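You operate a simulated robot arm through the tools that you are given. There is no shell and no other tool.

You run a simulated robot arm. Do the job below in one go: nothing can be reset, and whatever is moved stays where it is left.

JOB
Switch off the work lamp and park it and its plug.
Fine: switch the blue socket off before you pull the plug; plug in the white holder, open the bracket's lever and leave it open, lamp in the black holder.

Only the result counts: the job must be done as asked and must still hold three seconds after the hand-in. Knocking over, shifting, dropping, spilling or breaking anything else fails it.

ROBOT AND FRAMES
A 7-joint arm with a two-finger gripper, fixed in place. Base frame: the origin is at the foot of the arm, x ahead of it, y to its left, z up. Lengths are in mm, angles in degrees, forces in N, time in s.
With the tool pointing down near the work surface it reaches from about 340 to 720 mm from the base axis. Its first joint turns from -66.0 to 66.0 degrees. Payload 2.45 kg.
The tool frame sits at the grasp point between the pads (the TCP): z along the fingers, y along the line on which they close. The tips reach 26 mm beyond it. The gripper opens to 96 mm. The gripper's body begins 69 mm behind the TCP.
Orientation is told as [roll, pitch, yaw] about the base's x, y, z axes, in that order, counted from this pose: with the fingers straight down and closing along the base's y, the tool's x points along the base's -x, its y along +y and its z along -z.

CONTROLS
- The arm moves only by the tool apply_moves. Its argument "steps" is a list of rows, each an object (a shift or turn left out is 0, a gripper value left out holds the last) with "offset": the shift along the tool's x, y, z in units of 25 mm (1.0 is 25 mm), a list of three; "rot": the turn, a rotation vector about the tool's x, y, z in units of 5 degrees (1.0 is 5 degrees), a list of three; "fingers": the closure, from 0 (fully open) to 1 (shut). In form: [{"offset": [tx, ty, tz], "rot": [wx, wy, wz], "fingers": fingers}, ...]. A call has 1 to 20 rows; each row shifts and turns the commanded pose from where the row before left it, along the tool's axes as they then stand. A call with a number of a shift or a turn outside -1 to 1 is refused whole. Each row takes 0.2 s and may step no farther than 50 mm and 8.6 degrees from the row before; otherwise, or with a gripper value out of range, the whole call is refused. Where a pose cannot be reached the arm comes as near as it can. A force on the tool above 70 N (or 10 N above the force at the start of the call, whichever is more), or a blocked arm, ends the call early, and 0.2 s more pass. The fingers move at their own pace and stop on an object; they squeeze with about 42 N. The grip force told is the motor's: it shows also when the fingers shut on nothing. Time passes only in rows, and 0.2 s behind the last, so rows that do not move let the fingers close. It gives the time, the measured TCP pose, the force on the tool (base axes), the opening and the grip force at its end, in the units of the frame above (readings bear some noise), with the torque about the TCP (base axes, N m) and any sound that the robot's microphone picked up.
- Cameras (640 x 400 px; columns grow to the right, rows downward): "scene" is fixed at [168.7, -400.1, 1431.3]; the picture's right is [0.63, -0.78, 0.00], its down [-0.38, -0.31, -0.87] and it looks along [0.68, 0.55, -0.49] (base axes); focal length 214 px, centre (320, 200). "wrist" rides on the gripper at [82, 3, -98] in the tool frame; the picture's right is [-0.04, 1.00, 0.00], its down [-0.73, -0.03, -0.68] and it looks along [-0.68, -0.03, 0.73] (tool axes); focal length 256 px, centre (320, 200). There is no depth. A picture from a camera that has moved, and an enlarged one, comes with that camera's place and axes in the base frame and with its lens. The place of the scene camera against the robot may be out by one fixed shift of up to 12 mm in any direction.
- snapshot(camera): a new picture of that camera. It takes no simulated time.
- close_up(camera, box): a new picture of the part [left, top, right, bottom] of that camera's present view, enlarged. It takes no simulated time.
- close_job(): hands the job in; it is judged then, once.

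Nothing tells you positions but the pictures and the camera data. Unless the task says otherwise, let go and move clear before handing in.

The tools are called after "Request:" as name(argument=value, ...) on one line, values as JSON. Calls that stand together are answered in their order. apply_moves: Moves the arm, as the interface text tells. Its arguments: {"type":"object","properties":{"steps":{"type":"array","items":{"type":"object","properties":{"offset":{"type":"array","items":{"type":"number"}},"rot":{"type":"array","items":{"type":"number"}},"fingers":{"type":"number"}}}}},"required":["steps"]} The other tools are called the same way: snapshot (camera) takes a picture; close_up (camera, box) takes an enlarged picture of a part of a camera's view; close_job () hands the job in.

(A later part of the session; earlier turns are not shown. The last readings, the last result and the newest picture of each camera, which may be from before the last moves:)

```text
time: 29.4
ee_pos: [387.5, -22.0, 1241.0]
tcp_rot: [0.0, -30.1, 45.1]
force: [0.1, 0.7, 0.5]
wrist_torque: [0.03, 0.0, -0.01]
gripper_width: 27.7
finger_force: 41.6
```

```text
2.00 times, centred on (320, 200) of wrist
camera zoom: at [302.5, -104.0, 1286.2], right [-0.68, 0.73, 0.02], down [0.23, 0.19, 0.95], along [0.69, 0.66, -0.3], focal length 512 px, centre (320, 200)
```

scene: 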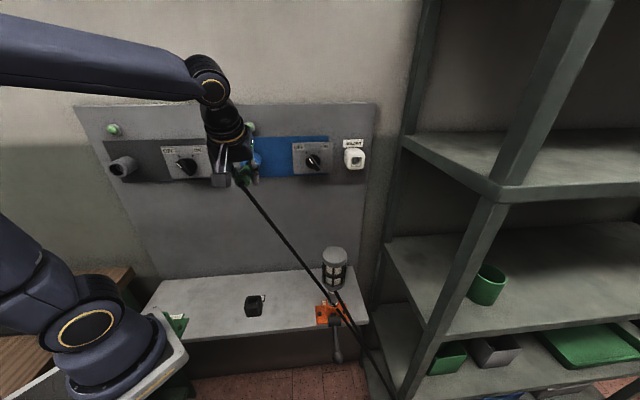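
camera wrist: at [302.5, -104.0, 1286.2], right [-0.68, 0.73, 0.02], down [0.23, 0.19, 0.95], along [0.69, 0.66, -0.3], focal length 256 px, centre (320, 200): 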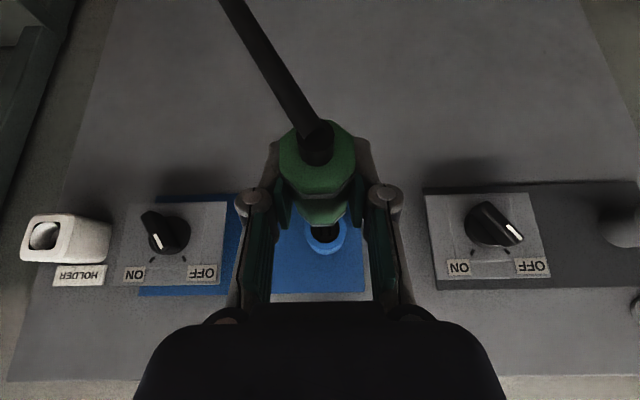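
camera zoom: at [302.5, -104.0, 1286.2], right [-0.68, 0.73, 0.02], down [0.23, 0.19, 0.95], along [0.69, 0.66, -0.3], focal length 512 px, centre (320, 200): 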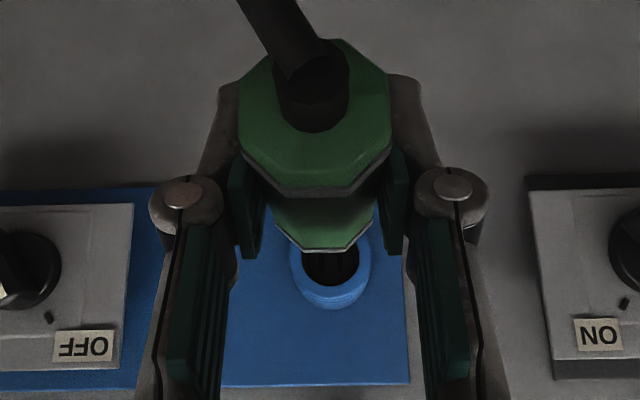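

The plug is free of the socket, held firmly. I'll carry it right at the same stand-off to in front of the white holder (u≈566).

Request:
apply_moves(steps=[{"offset": [0, -0.92, 0]}, {"offset": [0, -0.92, 0]}, {"offset": [0, -0.92, 0]}, {"offset": [0, -0.92, 0]}, {"offset": [0, -0.92, 0]}, {"offset": [0, -0.92, 0]}, {"offset": [0, -0.92, 0]}, {"offset": [0, -0.92, 0]}, {"offset": [0, -0.92, 0]}, {"offset": [0, -0.92, 0]}, {"offset": [0, -0.92, 0]}, {"offset": [0, -0.92, 0]}, {}])

Request:
snapshot(camera="wrist")

Request:
snapshot(camera="scene")

Request:
close_up(camera="wrist", box=[240, 100, 400, 300])

```text
time: 32.2
ee_pos: [584.0, -219.8, 1240.9]
tcp_rot: [0.0, -30.0, 44.9]
force: [-1.2, -0.5, 0.8]
wrist_torque: [-0.05, 0.0, -0.02]
gripper_width: 27.7
finger_force: 41.8
```

```text
taken
camera wrist: at [497.8, -300.2, 1284.9], right [-0.68, 0.73, 0.02], down [0.23, 0.19, 0.95], along [0.69, 0.66, -0.3], focal length 256 px, centre (320, 200)
```

wrist: 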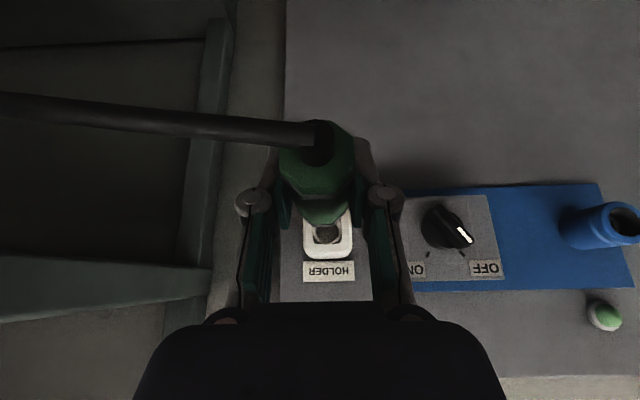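

```text
taken
```

scene: 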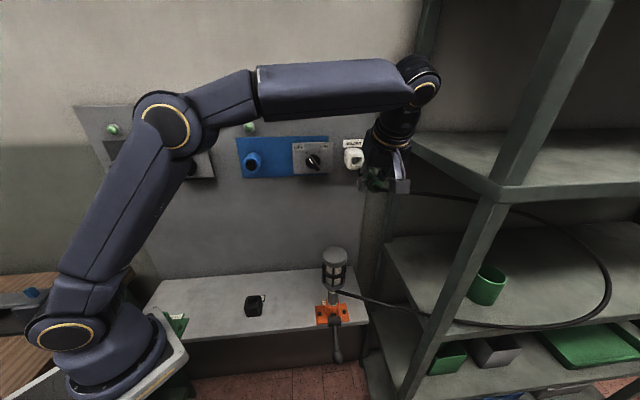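

```text
2.00 times, centred on (320, 200) of wrist
camera zoom: at [497.8, -300.2, 1284.9], right [-0.68, 0.73, 0.02], down [0.23, 0.19, 0.95], along [0.69, 0.66, -0.3], focal length 512 px, centre (320, 200)
```

zoom: 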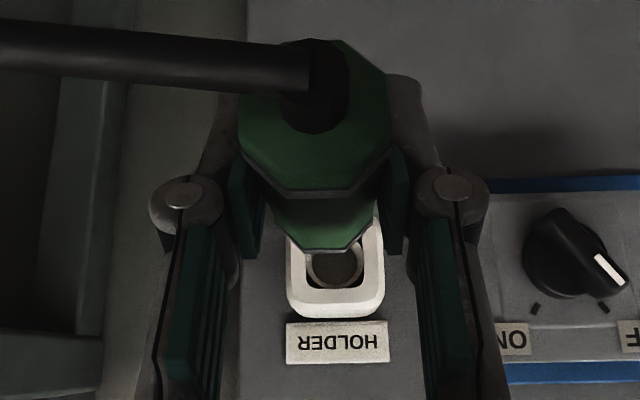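

The holder's hole lies about 2 mm left of where the plug points, at the same height. I'll correct by that and advance toward the hole, checking before entry.

Request:
apply_moves(steps=[{"offset": [0, 0.07, 0]}, {"offset": [-0.346, 0, 0.2]}, {"offset": [-0.346, 0, 0.2]}, {"offset": [-0.346, 0, 0.2]}, {}])

Request:
close_up(camera="wrist", box=[240, 100, 400, 300])

Request:
close_up(camera="scene", box=[310, 120, 438, 200])

```text
time: 33.4
ee_pos: [603.5, -196.6, 1241.7]
tcp_rot: [0.0, -30.0, 44.9]
force: [-0.6, 0.9, -0.2]
wrist_torque: [0.0, 0.02, -0.03]
gripper_width: 27.8
finger_force: 41.7
```

```text
2.00 times, centred on (320, 200) of wrist
camera zoom: at [517.5, -276.9, 1286.5], right [-0.68, 0.73, 0.02], down [0.23, 0.19, 0.95], along [0.69, 0.66, -0.3], focal length 512 px, centre (320, 200)
```

zoom: 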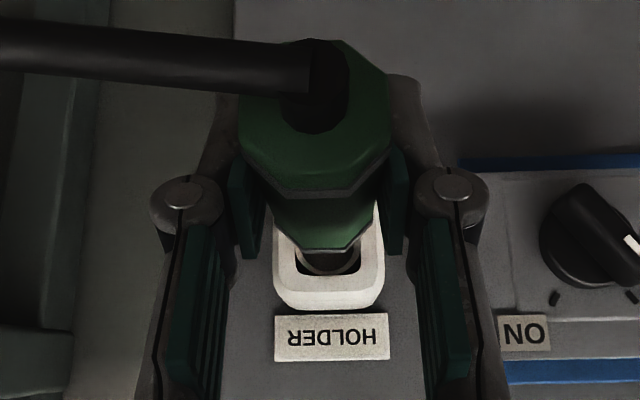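

```text
5.00 times, centred on (374, 160) of scene
camera zoom: at [168.8, -400.1, 1431.3], right [0.63, -0.78, 0.0], down [-0.38, -0.31, -0.87], along [0.68, 0.55, -0.49], focal length 1072 px, centre (50, 400)
```

zoom: 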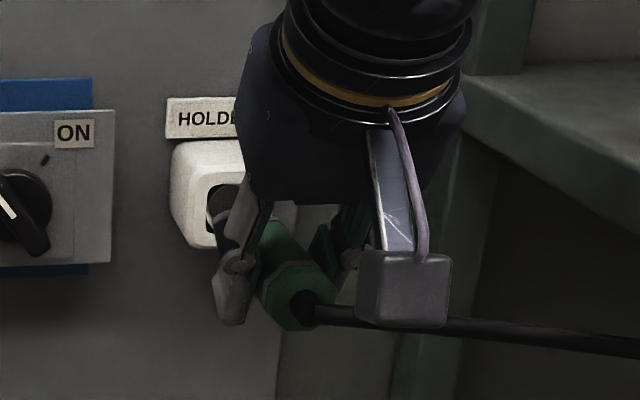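

The plug and hole are centred on each other. I'll insert slowly, watching the force.

Request:
apply_moves(steps=[{"offset": [-0.173, 0, 0.1]}, {"offset": [-0.173, 0, 0.1]}, {"offset": [-0.173, 0, 0.1]}, {"offset": [-0.173, 0, 0.1]}, {"offset": [-0.173, 0, 0.1]}, {"offset": [-0.173, 0, 0.1]}, {}])

Request:
close_up(camera="wrist", box=[240, 100, 400, 300])

Request:
close_up(camera="scene", box=[310, 120, 438, 200])

```text
time: 35.0
ee_pos: [624.8, -173.3, 1243.1]
tcp_rot: [0.0, -30.1, 44.9]
force: [-0.2, 0.2, -0.3]
wrist_torque: [0.01, 0.0, -0.01]
gripper_width: 27.7
finger_force: 42.2
```

```text
2.00 times, centred on (320, 200) of wrist
camera zoom: at [537.9, -255.3, 1286.1], right [-0.68, 0.73, 0.02], down [0.23, 0.19, 0.95], along [0.69, 0.66, -0.3], focal length 512 px, centre (320, 200)
```

zoom: 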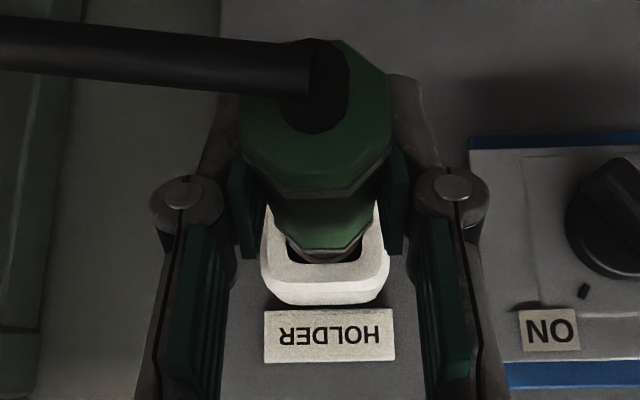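

```text
5.00 times, centred on (374, 160) of scene
camera zoom: at [168.8, -400.1, 1431.3], right [0.63, -0.78, 0.0], down [-0.38, -0.31, -0.87], along [0.68, 0.55, -0.49], focal length 1072 px, centre (50, 400)
```

zoom: 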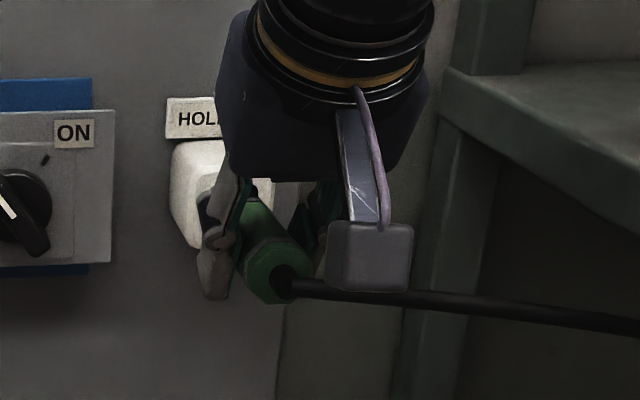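

The nose looks aligned with the opening and the force is nil. Continuing in small steps.

Request:
apply_moves(steps=[{"offset": [-0.104, 0, 0.06]}, {"offset": [-0.104, 0, 0.06]}, {"offset": [-0.104, 0, 0.06]}, {"offset": [-0.104, 0, 0.06]}, {"offset": [-0.104, 0, 0.06]}, {"offset": [-0.104, 0, 0.06]}, {"offset": [-0.104, 0, 0.06]}, {}])

Request:
close_up(camera="wrist", box=[240, 100, 400, 300])

Request:
close_up(camera="scene", box=[310, 120, 438, 200])

```text
time: 36.8
ee_pos: [640.6, -158.3, 1241.7]
tcp_rot: [-0.1, -29.9, 45.0]
force: [0.4, -0.5, -0.4]
wrist_torque: [0.0, -0.03, 0.02]
gripper_width: 27.6
finger_force: 42.1
```

```text
2.00 times, centred on (320, 200) of wrist
camera zoom: at [553.7, -240.4, 1285.7], right [-0.68, 0.73, 0.02], down [0.23, 0.19, 0.95], along [0.69, 0.66, -0.3], focal length 512 px, centre (320, 200)
```

zoom: 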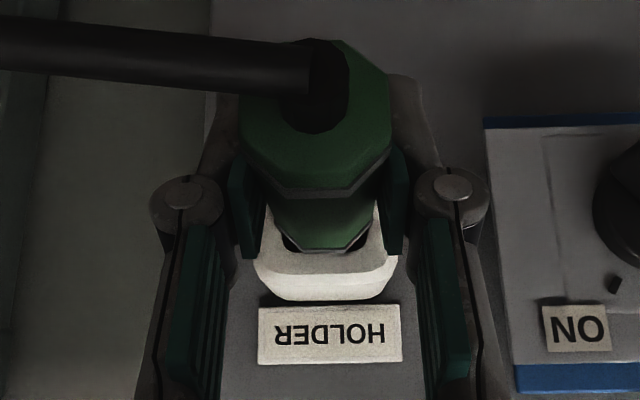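

```text
5.00 times, centred on (374, 160) of scene
camera zoom: at [168.7, -400.1, 1431.3], right [0.63, -0.78, 0.0], down [-0.38, -0.31, -0.87], along [0.68, 0.55, -0.49], focal length 1072 px, centre (50, 400)
```

zoom: 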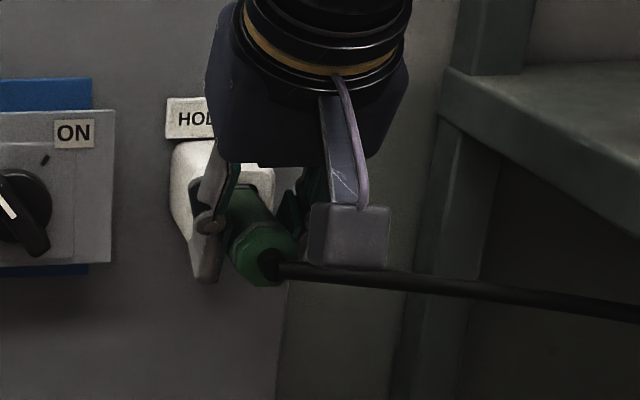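

Still no resistance, and the collar is some 8 mm off the holder's face. Pushing on gently till it seats.

Request:
apply_moves(steps=[{"offset": [-0.069, 0, 0.04]}, {"offset": [-0.069, 0, 0.04]}, {"offset": [-0.069, 0, 0.04]}, {"offset": [-0.069, 0, 0.04]}, {}])

Request:
close_up(camera="wrist", box=[280, 150, 380, 250])

Request:
close_up(camera="scene", box=[330, 140, 394, 180])

```text
time: 38.0
ee_pos: [641.9, -155.0, 1240.9]
tcp_rot: [0.0, -29.8, 44.7]
force: [-29.8, -14.8, 5.0]
wrist_torque: [-0.04, 0.16, 0.35]
gripper_width: 27.8
finger_force: 42.0
```

```text
4.00 times, centred on (330, 200) of wrist
camera zoom: at [556.5, -237.3, 1286.1], right [-0.68, 0.73, 0.02], down [0.23, 0.19, 0.95], along [0.69, 0.65, -0.3], focal length 1024 px, centre (280, 200)
```

zoom: 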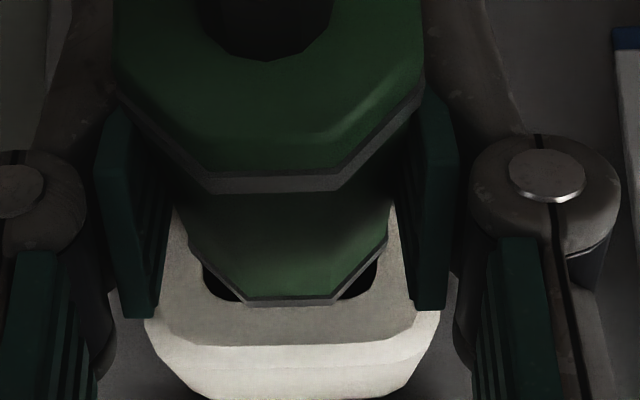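

```text
10.00 times, centred on (362, 160) of scene
camera zoom: at [167.5, -400.6, 1431.3], right [0.63, -0.78, 0.0], down [-0.38, -0.31, -0.87], along [0.68, 0.55, -0.49], focal length 2145 px, centre (-100, 600)
```

zoom: 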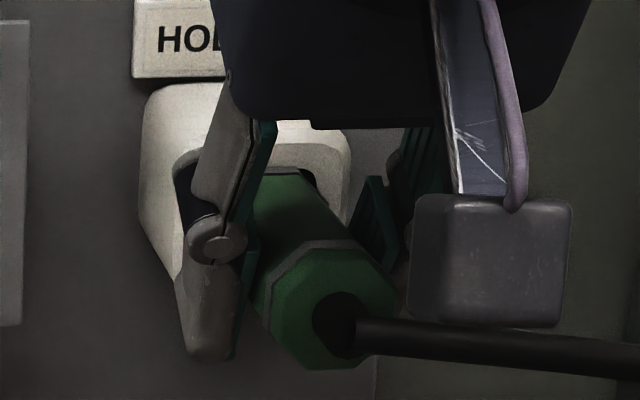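

The push met about 31 N with a 10 N sideways part, the collar being within a few mm of the face. I'll nudge left 1 mm to relax the sideways load, then press on slightly.

Request:
apply_moves(steps=[{"offset": [0, 0.04, 0]}, {"offset": [0, 0.03, 0]}, {}])

```text
time: 38.8
ee_pos: [644.1, -156.0, 1241.2]
tcp_rot: [-0.2, -29.9, 44.8]
force: [-14.3, -21.4, 2.9]
wrist_torque: [-0.18, 0.23, 0.07]
gripper_width: 27.4
finger_force: 41.7
```

Sideways load is now about balanced. I'll push a little more to see whether it is seated.

Request:
apply_moves(steps=[{"offset": [-0.052, -0.02, 0.03]}, {"offset": [-0.052, 0, 0.03]}, {}])

Request:
close_up(camera="wrist", box=[280, 150, 380, 250])

Request:
snapshot(camera="wrist")

```text
time: 39.6
ee_pos: [644.0, -154.3, 1242.0]
tcp_rot: [-0.1, -29.7, 44.8]
force: [-22.9, -21.7, 1.6]
wrist_torque: [-0.07, 0.18, 0.2]
gripper_width: 28.0
finger_force: 41.9
```

```text
4.00 times, centred on (330, 200) of wrist
camera zoom: at [557.5, -235.6, 1286.2], right [-0.68, 0.73, 0.02], down [0.23, 0.19, 0.95], along [0.7, 0.65, -0.3], focal length 1024 px, centre (280, 200)
```

zoom: 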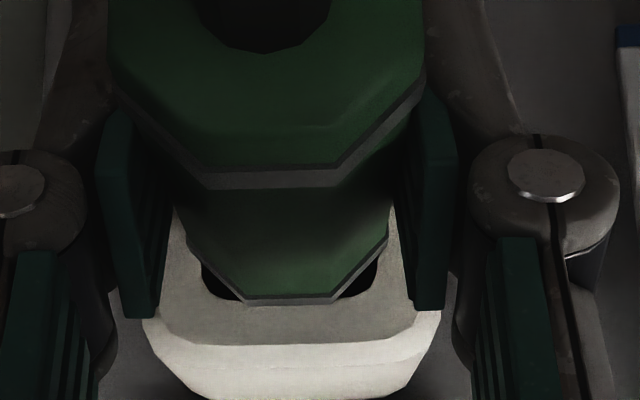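

```text
taken
camera wrist: at [557.5, -235.6, 1286.2], right [-0.68, 0.73, 0.02], down [0.23, 0.19, 0.95], along [0.7, 0.65, -0.3], focal length 256 px, centre (320, 200)
```

wrist: 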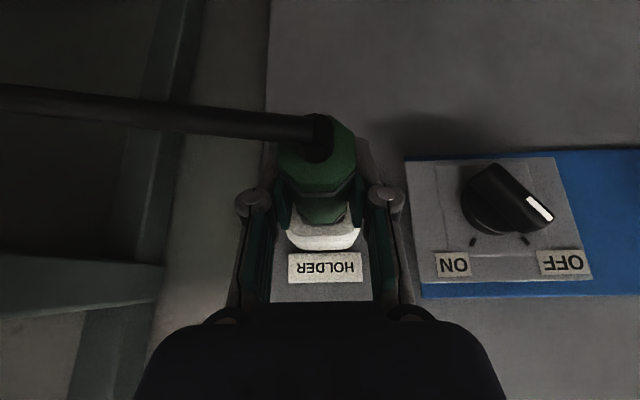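

The plug no longer advances and the grip only slips a little, so it is seated with its collar at the face. I'll open the fingers and check that it stays.

Request:
apply_moves(steps=[{"fingers": 0.6}, {"fingers": 0.4}, {"fingers": 0.2}, {"fingers": 0}, {}, {}])

Request:
snapshot(camera="wrist")

Request:
close_up(camera="scene", box=[330, 140, 394, 180])

```text
time: 41.0
ee_pos: [646.7, -150.6, 1242.1]
tcp_rot: [0.0, -29.9, 45.0]
force: [0.3, 0.2, -0.8]
wrist_torque: [-0.02, 0.02, -0.01]
gripper_width: 96.2
finger_force: 0.0
```

```text
taken
camera wrist: at [559.8, -232.3, 1285.9], right [-0.68, 0.73, 0.02], down [0.23, 0.19, 0.95], along [0.69, 0.66, -0.3], focal length 256 px, centre (320, 200)
```

wrist: 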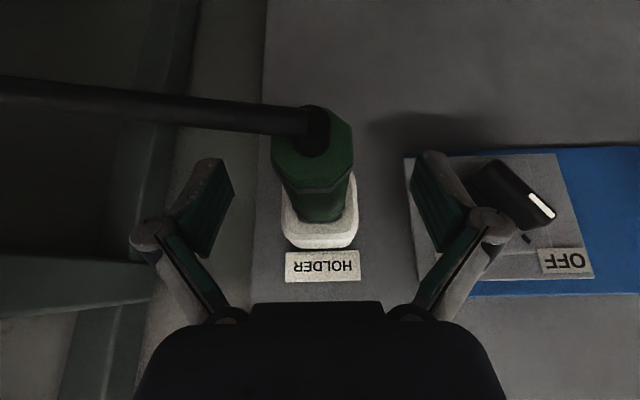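

```text
10.00 times, centred on (362, 160) of scene
camera zoom: at [168.7, -400.1, 1431.3], right [0.63, -0.78, 0.0], down [-0.38, -0.31, -0.87], along [0.68, 0.55, -0.49], focal length 2145 px, centre (-100, 600)
```

zoom: 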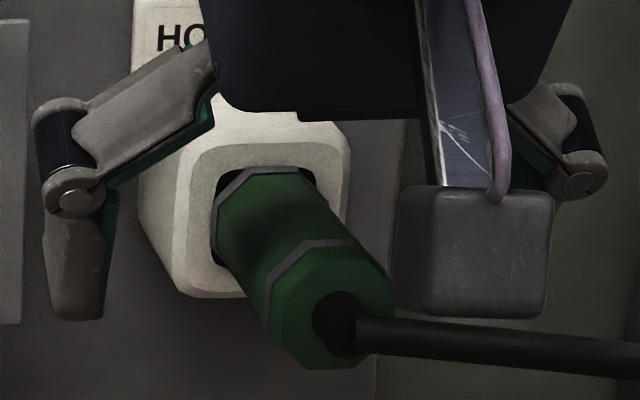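

The plug stays in the holder by itself. I'll retreat up and away, turn the tool straight down, and move back for a view of the bracket and its lever.

Request:
apply_moves(steps=[{"offset": [0, 0, -1]}, {"offset": [0, 0, -1]}, {"offset": [0, 0, -1]}, {"offset": [0, 0, -1]}, {"offset": [0, 0.85, 0], "rot": [0, 1, 0]}, {"offset": [0, 0.85, 0], "rot": [0, 1, 0]}, {"offset": [0, 0.85, 0], "rot": [0, 1, 0]}, {"offset": [0, 0.85, 0], "rot": [0, 1, 0]}, {"offset": [0, 0.85, 0], "rot": [0, 1, 0]}, {"offset": [0, 0.85, 0], "rot": [0, 1, 0]}, {"offset": [1, 0, 0]}, {"offset": [1, 0, 0]}, {"offset": [1, 0, 0]}, {"offset": [1, 0, 0]}, {"offset": [1, 0, 1]}, {"offset": [1, 0, 1]}, {}])

Request:
snapshot(camera="wrist")

Request:
snapshot(camera="scene")

Request:
close_up(camera="scene", box=[300, 120, 428, 200])

```text
time: 44.6
ee_pos: [413.7, -195.0, 1263.9]
tcp_rot: [0.0, 0.0, 45.0]
force: [-1.2, 1.1, -0.3]
wrist_torque: [0.0, 0.03, -0.01]
gripper_width: 96.2
finger_force: 0.1
out of reach, approached as far as the arm can: row 4
```

```text
taken
camera wrist: at [353.8, -250.1, 1361.4], right [-0.68, 0.73, 0.0], down [0.54, 0.5, 0.68], along [0.5, 0.46, -0.73], focal length 256 px, centre (320, 200)
```

wrist: 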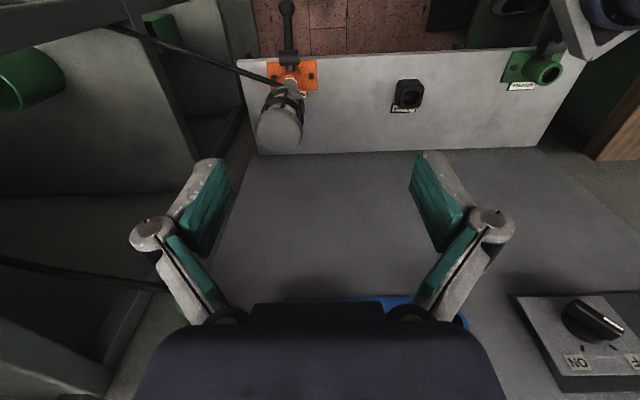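

```text
taken
```

scene: 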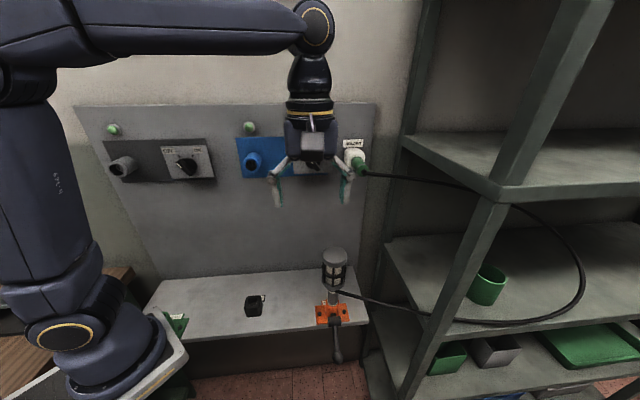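

```text
5.00 times, centred on (364, 160) of scene
camera zoom: at [168.7, -400.1, 1431.3], right [0.63, -0.78, 0.0], down [-0.38, -0.31, -0.87], along [0.68, 0.55, -0.49], focal length 1072 px, centre (100, 400)
```

zoom: 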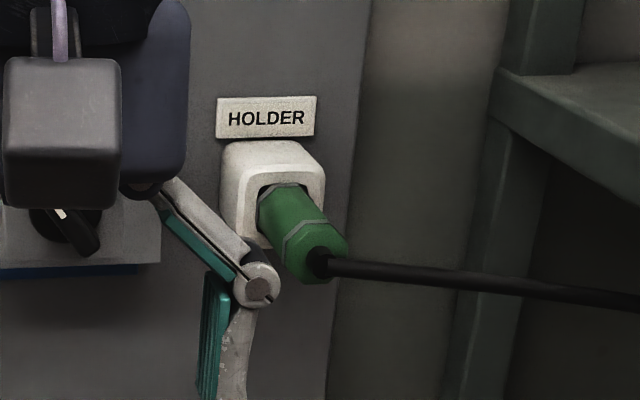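

The plug hangs well in its holder. I'll descend in front of the bench (staying clear of the lamp) to look at the bracket and lever.

Request:
apply_moves(steps=[{"offset": [0.8, 0.6, 0.5]}, {"offset": [0.8, 0.6, 0.5]}, {"offset": [0, 0, 1]}, {"offset": [0, 0, 1]}, {"offset": [0, 0, 1]}, {"offset": [0, 0, 1]}, {"offset": [0, 0, 1]}, {"offset": [0, 0, 1]}, {"offset": [0, 0, 1]}, {}])

Request:
snapshot(camera="wrist")

Request:
close_up(camera="scene", box=[280, 230, 408, 390])

Request:
close_up(camera="wrist", box=[160, 0, 360, 125])

```text
time: 46.8
ee_pos: [361.8, -204.2, 1065.4]
tcp_rot: [0.0, 0.0, 45.0]
force: [0.1, 0.5, 0.0]
wrist_torque: [-0.01, 0.02, 0.0]
gripper_width: 96.0
finger_force: 0.1
```

```text
taken
camera wrist: at [303.3, -259.1, 1163.4], right [-0.68, 0.73, 0.0], down [0.54, 0.5, 0.68], along [0.5, 0.46, -0.73], focal length 256 px, centre (320, 200)
```

wrist: 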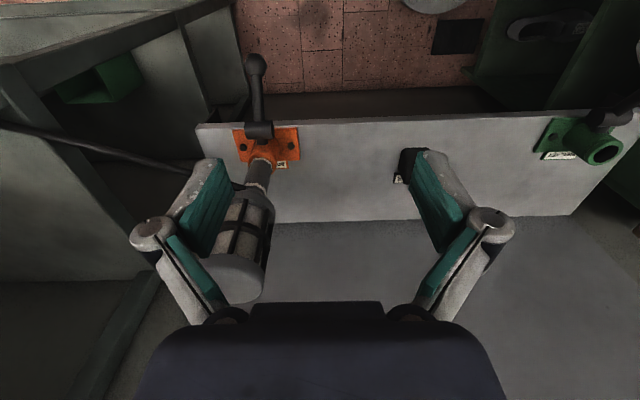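

```text
2.50 times, centred on (344, 310) of scene
camera zoom: at [168.7, -400.1, 1431.3], right [0.63, -0.78, 0.0], down [-0.38, -0.31, -0.87], along [0.68, 0.55, -0.49], focal length 536 px, centre (260, -75)
```

zoom: 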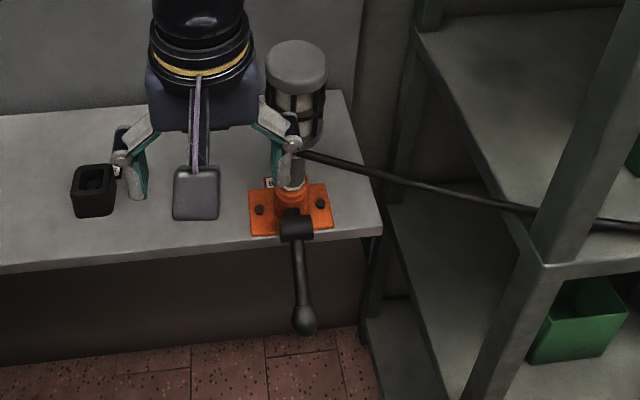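

```text
3.20 times, centred on (260, 62) of wrist
camera zoom: at [303.3, -259.1, 1163.4], right [-0.68, 0.73, 0.0], down [0.54, 0.5, 0.68], along [0.5, 0.46, -0.73], focal length 819 px, centre (512, 640)
```

zoom: 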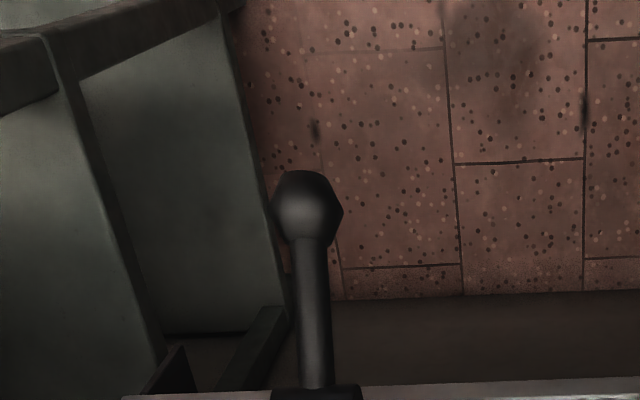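

The lever's hub is at about u 490, n 202, z 829 and its ball end at n 132, z 780, so it points outward and 35 deg down. The green bracket may show which way "open" is, so I'll look at it.

Request:
close_up(camera="wrist", box=[480, 60, 640, 180])

Request:
close_up(camera="wrist", box=[190, 90, 350, 190])

Request:
close_up(camera="scene", box=[130, 280, 226, 340])

Request:
close_up(camera="scene", box=[296, 286, 376, 366])

```text
3.33 times, centred on (560, 120) of wrist
camera zoom: at [303.3, -259.1, 1163.4], right [-0.68, 0.73, 0.0], down [0.54, 0.5, 0.68], along [0.5, 0.46, -0.73], focal length 853 px, centre (-480, 467)
```

zoom: 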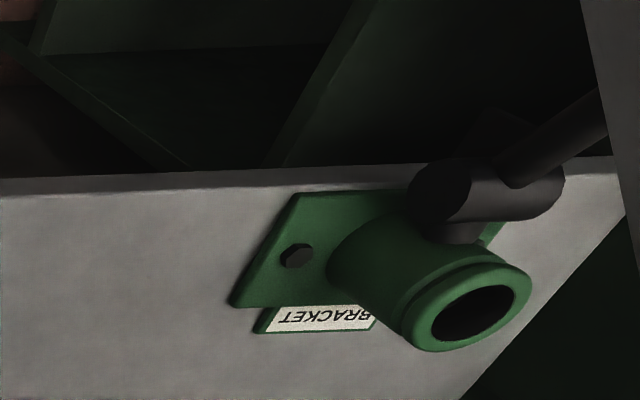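

```text
4.00 times, centred on (270, 140) of wrist
camera zoom: at [303.3, -259.1, 1163.4], right [-0.68, 0.73, 0.0], down [0.54, 0.5, 0.68], along [0.5, 0.46, -0.73], focal length 1024 px, centre (520, 440)
```

zoom: 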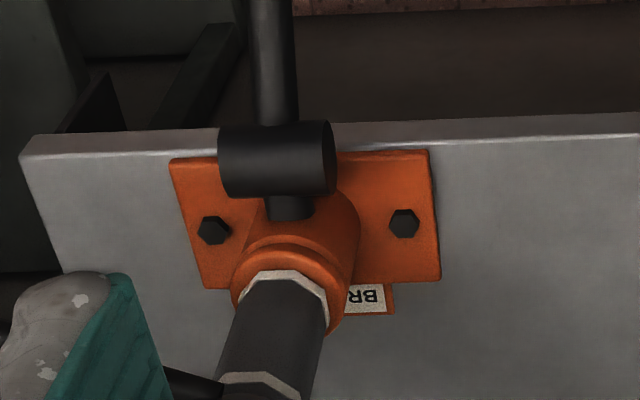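

```text
6.67 times, centred on (178, 310) of scene
camera zoom: at [168.7, -400.1, 1431.3], right [0.63, -0.78, 0.0], down [-0.38, -0.31, -0.87], along [0.68, 0.55, -0.49], focal length 1430 px, centre (1267, -533)
```

zoom: 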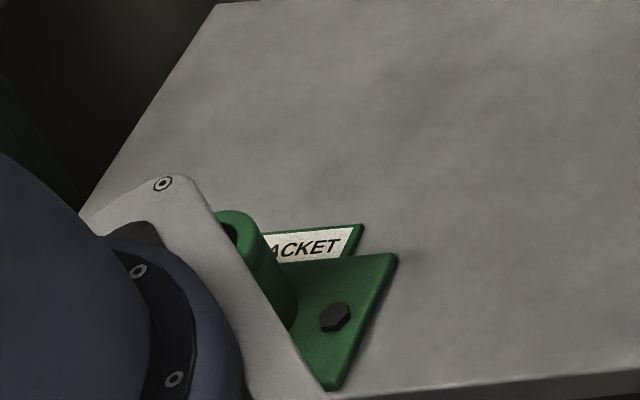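

```text
5.00 times, centred on (336, 326) of scene
camera zoom: at [168.7, -400.1, 1431.3], right [0.63, -0.78, 0.0], down [-0.38, -0.31, -0.87], along [0.68, 0.55, -0.49], focal length 1072 px, centre (240, -430)
```

zoom: 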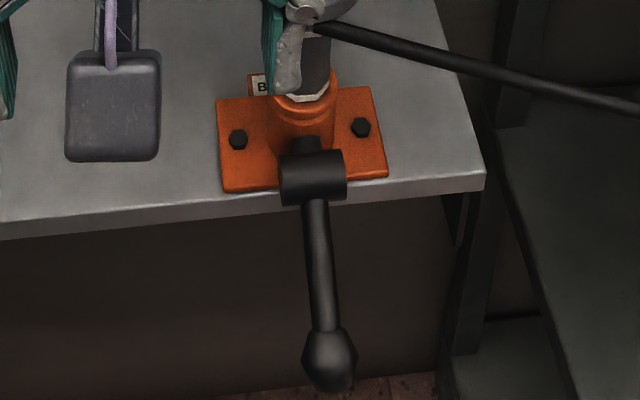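

The green bracket's lever seems to stand near level, while ours points about 35 deg down, so opening should mean swinging it up. I'll go to a standoff in front of the lever with the tool pitched -35 and the fingers part-open.

Request:
apply_moves(steps=[{"offset": [0, -0.9, 0], "fingers": 0.4}, {"offset": [0, -0.9, 0]}, {"offset": [0, -0.9, 0]}, {"offset": [0, -0.9, 0]}, {"rot": [0, -1, 0]}, {"rot": [0, -1, 0]}, {"rot": [0, -1, 0]}, {"rot": [0, -1, 0]}, {"rot": [0, -1, 0]}, {"rot": [0, -1, 0]}, {"rot": [0, -1, 0]}, {}])

Request:
snapshot(camera="wrist")

Request:
snapshot(camera="scene")

```text
time: 49.4
ee_pos: [427.4, -266.8, 1064.7]
tcp_rot: [0.0, -35.0, 44.9]
force: [0.6, 0.4, 0.6]
wrist_torque: [0.01, -0.01, 0.01]
gripper_width: 57.6
finger_force: 0.2
```

```text
taken
camera wrist: at [338.3, -350.8, 1098.0], right [-0.68, 0.73, 0.02], down [0.17, 0.13, 0.98], along [0.71, 0.67, -0.21], focal length 256 px, centre (320, 200)
```

wrist: 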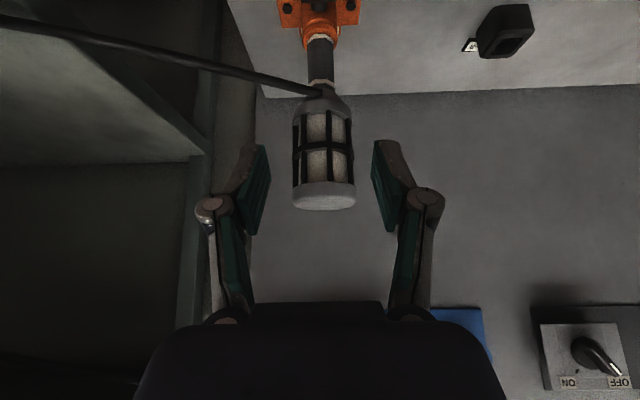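

```text
taken
```

scene: 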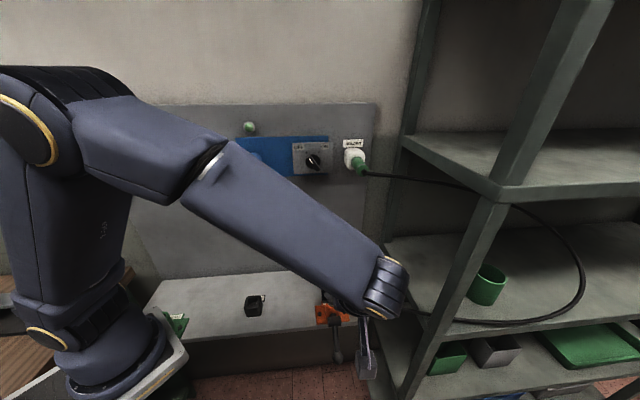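

The lamp's axis is at u≈490.5 with its handle exposed from z≈867 to 930. I'll descend to the lever standoff.

Request:
apply_moves(steps=[{"offset": [0.75, 0, 0.96]}, {"offset": [0.75, 0, 0.96]}, {"offset": [0.75, 0, 0.96]}, {"offset": [0.75, 0, 0.96]}, {"offset": [0.75, 0, 0.96]}, {"offset": [0.75, 0, 0.96]}, {}])

Request:
snapshot(camera="wrist")

Request:
snapshot(camera="scene")

```text
time: 51.0
ee_pos: [420.9, -274.9, 881.8]
tcp_rot: [0.0, -35.0, 45.0]
force: [-0.4, 0.5, 0.9]
wrist_torque: [-0.05, 0.05, 0.04]
gripper_width: 57.6
finger_force: 0.2
```

```text
taken
camera wrist: at [331.2, -358.5, 915.5], right [-0.68, 0.73, 0.02], down [0.17, 0.13, 0.98], along [0.71, 0.67, -0.21], focal length 256 px, centre (320, 200)
```

wrist: 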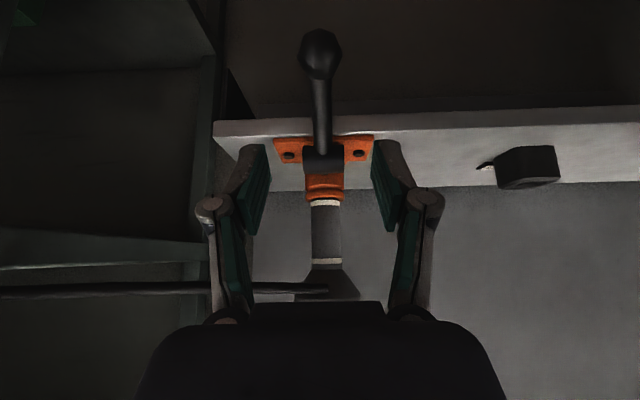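

```text
taken
```

scene: 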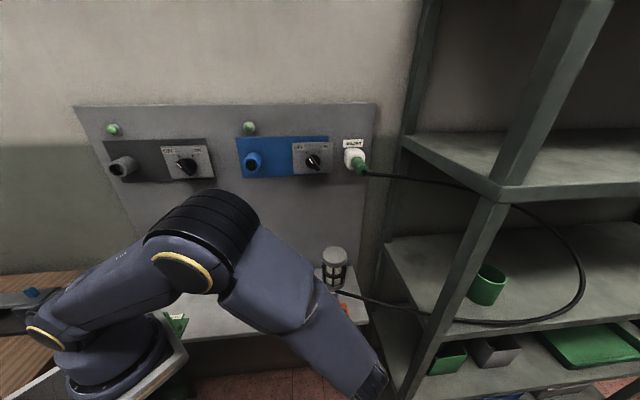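

Lever confirmed: ball at n 132, z 779, hub at n 202, z 829. I'll advance so the fingers straddle the rod 52 mm from the hub.

Request:
apply_moves(steps=[{"offset": [0.03, 0.06, 0.8]}, {"offset": [0.03, 0, 0.8]}, {"offset": [0, 0, 0.8]}, {"offset": [0, 0, 0.8]}, {"offset": [0, 0, 0.8]}, {}])

Request:
snapshot(camera="wrist")

Request:
snapshot(camera="scene")

```text
time: 52.4
ee_pos: [458.6, -234.6, 798.8]
tcp_rot: [0.1, -34.9, 45.0]
force: [-0.1, 0.0, 1.0]
wrist_torque: [0.04, 0.0, 0.01]
gripper_width: 57.6
finger_force: 0.1
```

```text
taken
camera wrist: at [370.1, -317.9, 831.6], right [-0.68, 0.73, 0.02], down [0.17, 0.13, 0.98], along [0.71, 0.67, -0.21], focal length 256 px, centre (320, 200)
```

wrist: 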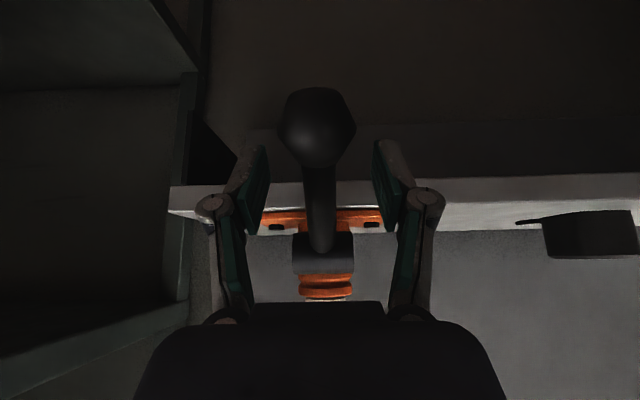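

```text
taken
```

scene: 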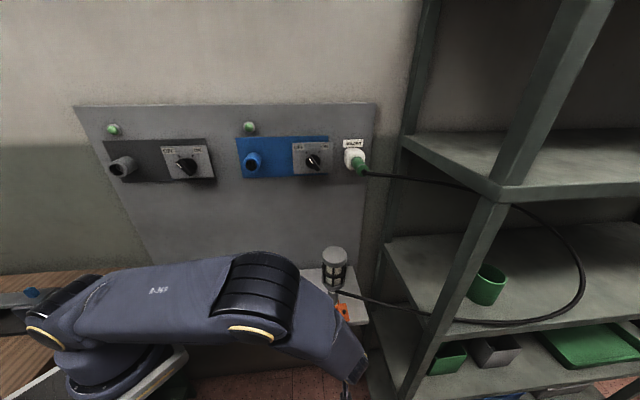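

The rod is between the fingers, just inboard of the ball. Closing on it.

Request:
apply_moves(steps=[{"fingers": 0.7}, {"fingers": 1}, {}, {}, {}])

Request:
snapshot(camera="wrist")

```text
time: 53.6
ee_pos: [458.6, -234.0, 799.1]
tcp_rot: [0.0, -34.9, 45.0]
force: [2.1, -0.3, -1.9]
wrist_torque: [-0.06, 0.07, -0.03]
gripper_width: 14.1
finger_force: 40.0
```

```text
taken
camera wrist: at [370.0, -318.0, 831.8], right [-0.68, 0.73, 0.02], down [0.17, 0.13, 0.98], along [0.71, 0.67, -0.21], focal length 256 px, centre (320, 200)
```

wrist: 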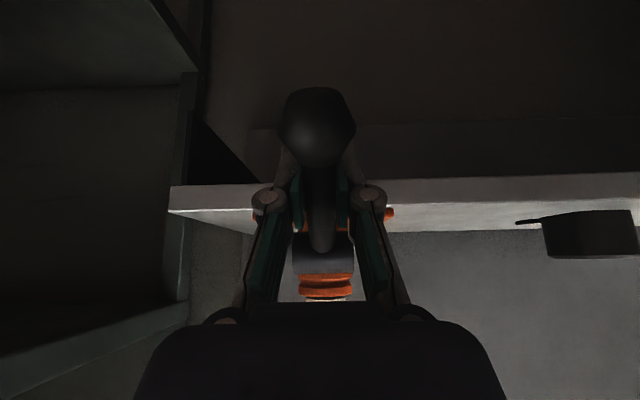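

The rod is held at 14.1 mm. I'll swing the lever up around its hub in small arcs, watching the force.

Request:
apply_moves(steps=[{"offset": [0.008, 0, -0.18], "rot": [0, -1, 0]}, {"offset": [0.008, 0, -0.18], "rot": [0, -1, 0]}, {"offset": [0.008, 0, -0.18], "rot": [0, -1, 0]}, {}])

```text
time: 54.6
ee_pos: [453.1, -239.0, 808.4]
tcp_rot: [0.0, -50.1, 45.0]
force: [16.1, 8.6, -14.6]
wrist_torque: [-0.68, 0.77, -0.06]
gripper_width: 14.8
finger_force: 41.1
```

There is some 20 N of resistance; I'll check whether the lever is following.

Request:
snapshot(camera="wrist")

Request:
close_up(camera="wrist", box=[240, 80, 400, 300])

```text
taken
camera wrist: at [361.5, -326.6, 808.6], right [-0.69, 0.72, 0.03], down [-0.01, -0.06, 1.0], along [0.72, 0.69, 0.05], focal length 256 px, centre (320, 200)
```

wrist: 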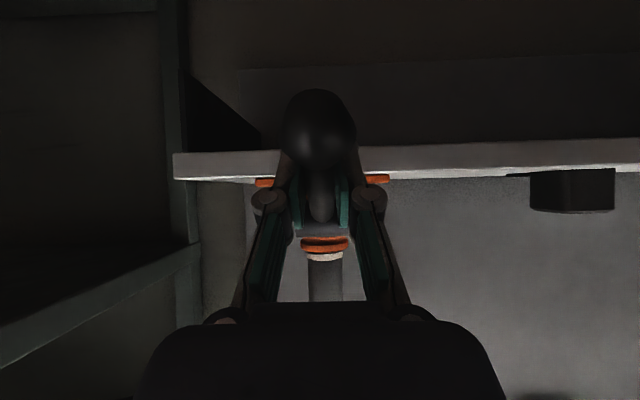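

```text
1.82 times, centred on (320, 190) of wrist
camera zoom: at [361.5, -326.6, 808.6], right [-0.69, 0.72, 0.03], down [-0.01, -0.06, 1.0], along [0.72, 0.69, 0.05], focal length 465 px, centre (320, 218)
```

zoom: 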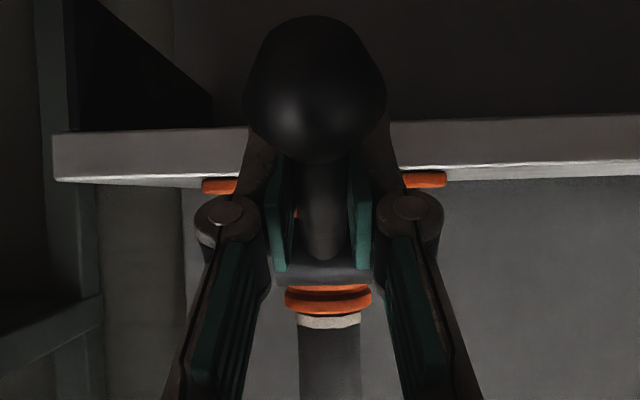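

I turned the wrist the wrong way relative to the lever, so the rod was pivoting in the pads. I'll let go, back out, see where the lever rests, and then push it up from beneath instead.

Request:
apply_moves(steps=[{"fingers": 0.7}, {"fingers": 0.4}, {}, {"offset": [0, 0, -0.8]}, {"offset": [0, 0, -0.8]}, {"offset": [0, 0, -0.8]}, {"offset": [0, 0, -0.8]}, {"offset": [0, 0, -0.8]}, {}])

Request:
snapshot(camera="wrist")

```text
time: 56.6
ee_pos: [397.8, -293.1, 874.8]
tcp_rot: [-0.1, -49.9, 45.0]
force: [0.5, -0.5, -0.7]
wrist_torque: [-0.02, -0.02, 0.01]
gripper_width: 57.6
finger_force: 0.1
```

```text
taken
camera wrist: at [306.1, -381.8, 874.9], right [-0.69, 0.72, 0.03], down [-0.01, -0.06, 1.0], along [0.73, 0.69, 0.05], focal length 256 px, centre (320, 200)
```

wrist: 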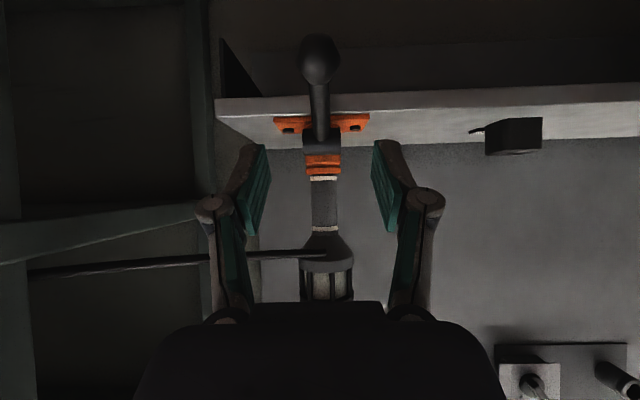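

The lever rests about 29 deg below level. Gripping its ball end lets the rod pivot freely between the fingers, so I'll take the ball (n≈127, z≈787) and carry it along the arc.

Request:
apply_moves(steps=[{"offset": [0.67, -0.03, 0]}, {"offset": [0.66, 0, 0]}, {"offset": [0, 0, 0.8]}, {"offset": [0, 0, 0.8]}, {"offset": [0, 0, 0.8]}, {"offset": [0, 0, 0.8]}, {"offset": [0, 0, 0.68]}, {}])

Request:
snapshot(camera="wrist")

```text
time: 58.4
ee_pos: [438.1, -258.2, 785.8]
tcp_rot: [0.1, -49.9, 45.1]
force: [-0.3, -0.1, 0.1]
wrist_torque: [0.0, -0.04, -0.01]
gripper_width: 57.7
finger_force: 0.1
```

```text
taken
camera wrist: at [345.6, -345.3, 785.6], right [-0.69, 0.72, 0.03], down [-0.01, -0.05, 1.0], along [0.73, 0.69, 0.05], focal length 256 px, centre (320, 200)
```

wrist: 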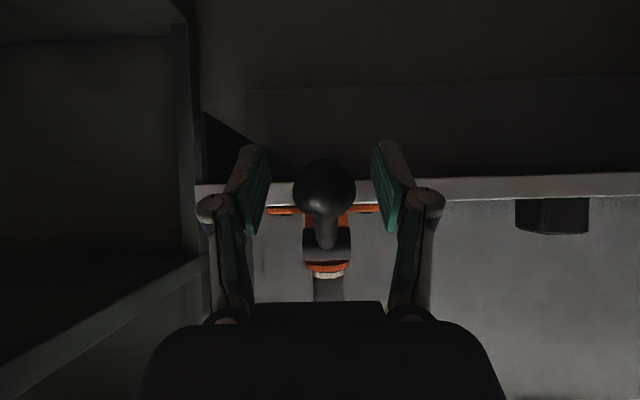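

The ball is right at the grasp point. Closing on it.

Request:
apply_moves(steps=[{"fingers": 0.7}, {"fingers": 1}, {}, {}, {}])

```text
time: 59.6
ee_pos: [435.7, -257.5, 785.3]
tcp_rot: [0.2, -50.0, 44.9]
force: [-16.0, 12.7, 1.4]
wrist_torque: [0.17, -0.18, 0.0]
gripper_width: 27.7
finger_force: 45.1
```

The ball is held at 27.7 mm with a slight sideways load, which I'll ease by 1.5 mm. Then I carry it up the arc in 5-degree steps.

Request:
apply_moves(steps=[{"offset": [0, 0.06, 0]}, {"offset": [-0.115, 0, -0.285]}, {"offset": [-0.139, 0, -0.274]}, {"offset": [-0.163, 0, -0.26]}, {}])

Request:
snapshot(camera="wrist")

```text
time: 60.8
ee_pos: [429.2, -263.8, 807.0]
tcp_rot: [0.0, -49.9, 45.0]
force: [3.0, 6.4, -14.0]
wrist_torque: [-0.9, 0.86, -0.02]
gripper_width: 27.7
finger_force: 45.2
```

```text
taken
camera wrist: at [337.2, -350.7, 807.3], right [-0.69, 0.73, 0.03], down [-0.01, -0.05, 1.0], along [0.73, 0.69, 0.05], focal length 256 px, centre (320, 200)
```

wrist: 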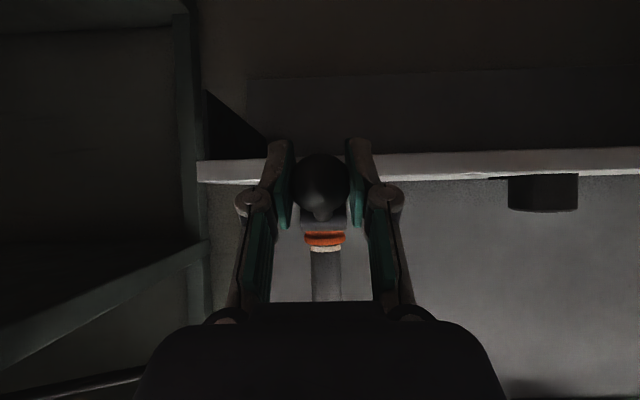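

The lever follows with about 15 N of resistance. Continuing up the arc.

Request:
apply_moves(steps=[{"offset": [-0.185, 0, -0.245]}, {"offset": [-0.205, 0, -0.228]}, {"offset": [-0.225, 0, -0.209]}, {"offset": [-0.242, 0, -0.189]}, {"offset": [-0.257, 0, -0.167]}, {}])

Request:
snapshot(camera="wrist")

```text
time: 62.2
ee_pos: [427.7, -266.0, 842.9]
tcp_rot: [-0.2, -49.7, 45.1]
force: [1.5, -11.2, -13.6]
wrist_torque: [-0.88, 0.82, -0.04]
gripper_width: 27.8
finger_force: 44.9
```

```text
taken
camera wrist: at [335.0, -352.5, 845.5], right [-0.69, 0.73, 0.03], down [-0.01, -0.05, 1.0], along [0.73, 0.69, 0.04], focal length 256 px, centre (320, 200)
```

wrist: 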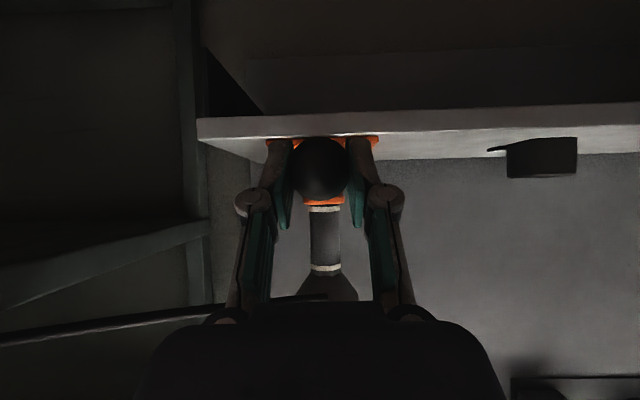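

The lever is now a little above level. Continuing.

Request:
apply_moves(steps=[{"offset": [-0.271, 0, -0.144]}, {"offset": [-0.283, 0, -0.12]}, {"offset": [-0.292, 0, -0.095]}, {"offset": [-0.299, 0, -0.069]}, {"offset": [-0.304, 0, -0.043]}, {}])

Request:
snapshot(camera="wrist")

Request:
snapshot(camera="scene")

```text
time: 63.6
ee_pos: [440.4, -254.1, 880.6]
tcp_rot: [-0.1, -50.2, 45.2]
force: [-0.6, 0.4, -0.9]
wrist_torque: [0.04, -0.06, -0.03]
gripper_width: 0.0
finger_force: 28.0
```

```text
taken
camera wrist: at [348.8, -341.3, 881.0], right [-0.69, 0.72, 0.03], down [-0.02, -0.06, 1.0], along [0.72, 0.69, 0.05], focal length 256 px, centre (320, 200)
```

wrist: 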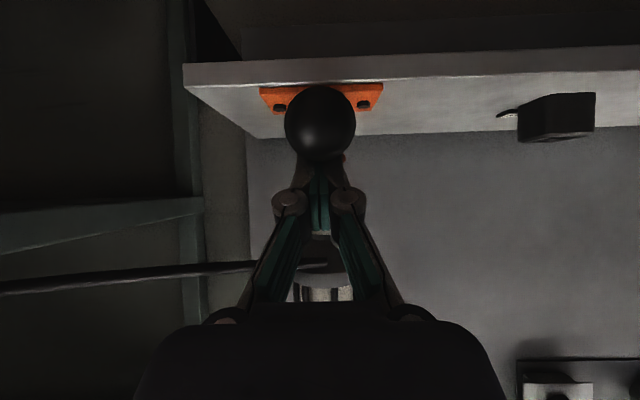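

```text
taken
```

scene: 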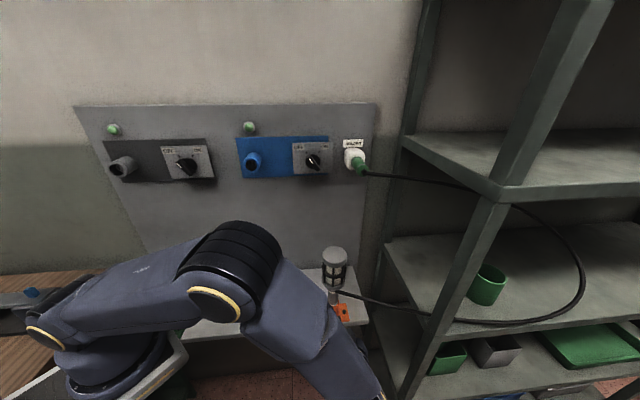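

The fingers slipped off the ball and shut; the lever stayed about 15 deg above level. I'll back out, dip the closed fingers under the ball, and push it up from below.

Request:
apply_moves(steps=[{"offset": [0, 0, -0.8]}, {"offset": [0, 0, -0.8]}, {"offset": [0, 0, -0.8]}, {"offset": [0, 0, -0.8]}, {"offset": [0.83, 0, 0]}, {"offset": [0.83, 0, 0]}, {"offset": [0.83, 0, 0]}, {}])

Request:
snapshot(camera="wrist")

```text
time: 65.4
ee_pos: [365.9, -325.5, 883.0]
tcp_rot: [0.0, -50.0, 45.1]
force: [-0.4, 0.2, 0.1]
wrist_torque: [0.02, -0.01, 0.0]
gripper_width: 0.0
finger_force: 28.3
```

```text
taken
camera wrist: at [273.6, -412.0, 883.9], right [-0.69, 0.72, 0.03], down [-0.01, -0.06, 1.0], along [0.72, 0.69, 0.05], focal length 256 px, centre (320, 200)
```

wrist: 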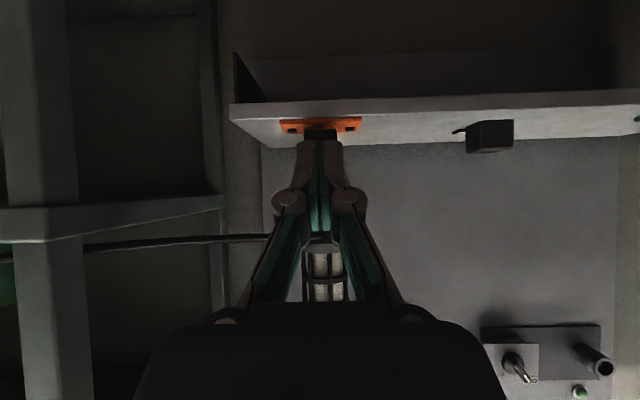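

The fingers are lined up just below the ball's approach line. I'll advance 74 mm along the fingers to sit under the ball.

Request:
apply_moves(steps=[{"offset": [0, 0, 0.6]}, {"offset": [0, 0, 0.6]}, {"offset": [0, 0, 0.6]}, {"offset": [0, 0, 0.6]}, {"offset": [0, 0, 0.56]}, {}])

Request:
snapshot(camera="wrist")

```text
time: 66.8
ee_pos: [407.1, -287.7, 835.1]
tcp_rot: [0.0, -49.9, 45.0]
force: [-0.5, -0.2, 0.0]
wrist_torque: [0.0, -0.01, 0.03]
gripper_width: 0.1
finger_force: 29.2
```

```text
taken
camera wrist: at [314.5, -374.1, 835.7], right [-0.69, 0.72, 0.03], down [-0.01, -0.06, 1.0], along [0.73, 0.69, 0.05], focal length 256 px, centre (320, 200)
```

wrist: 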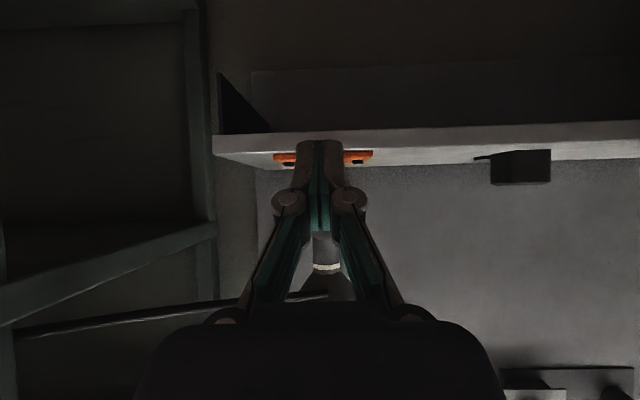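

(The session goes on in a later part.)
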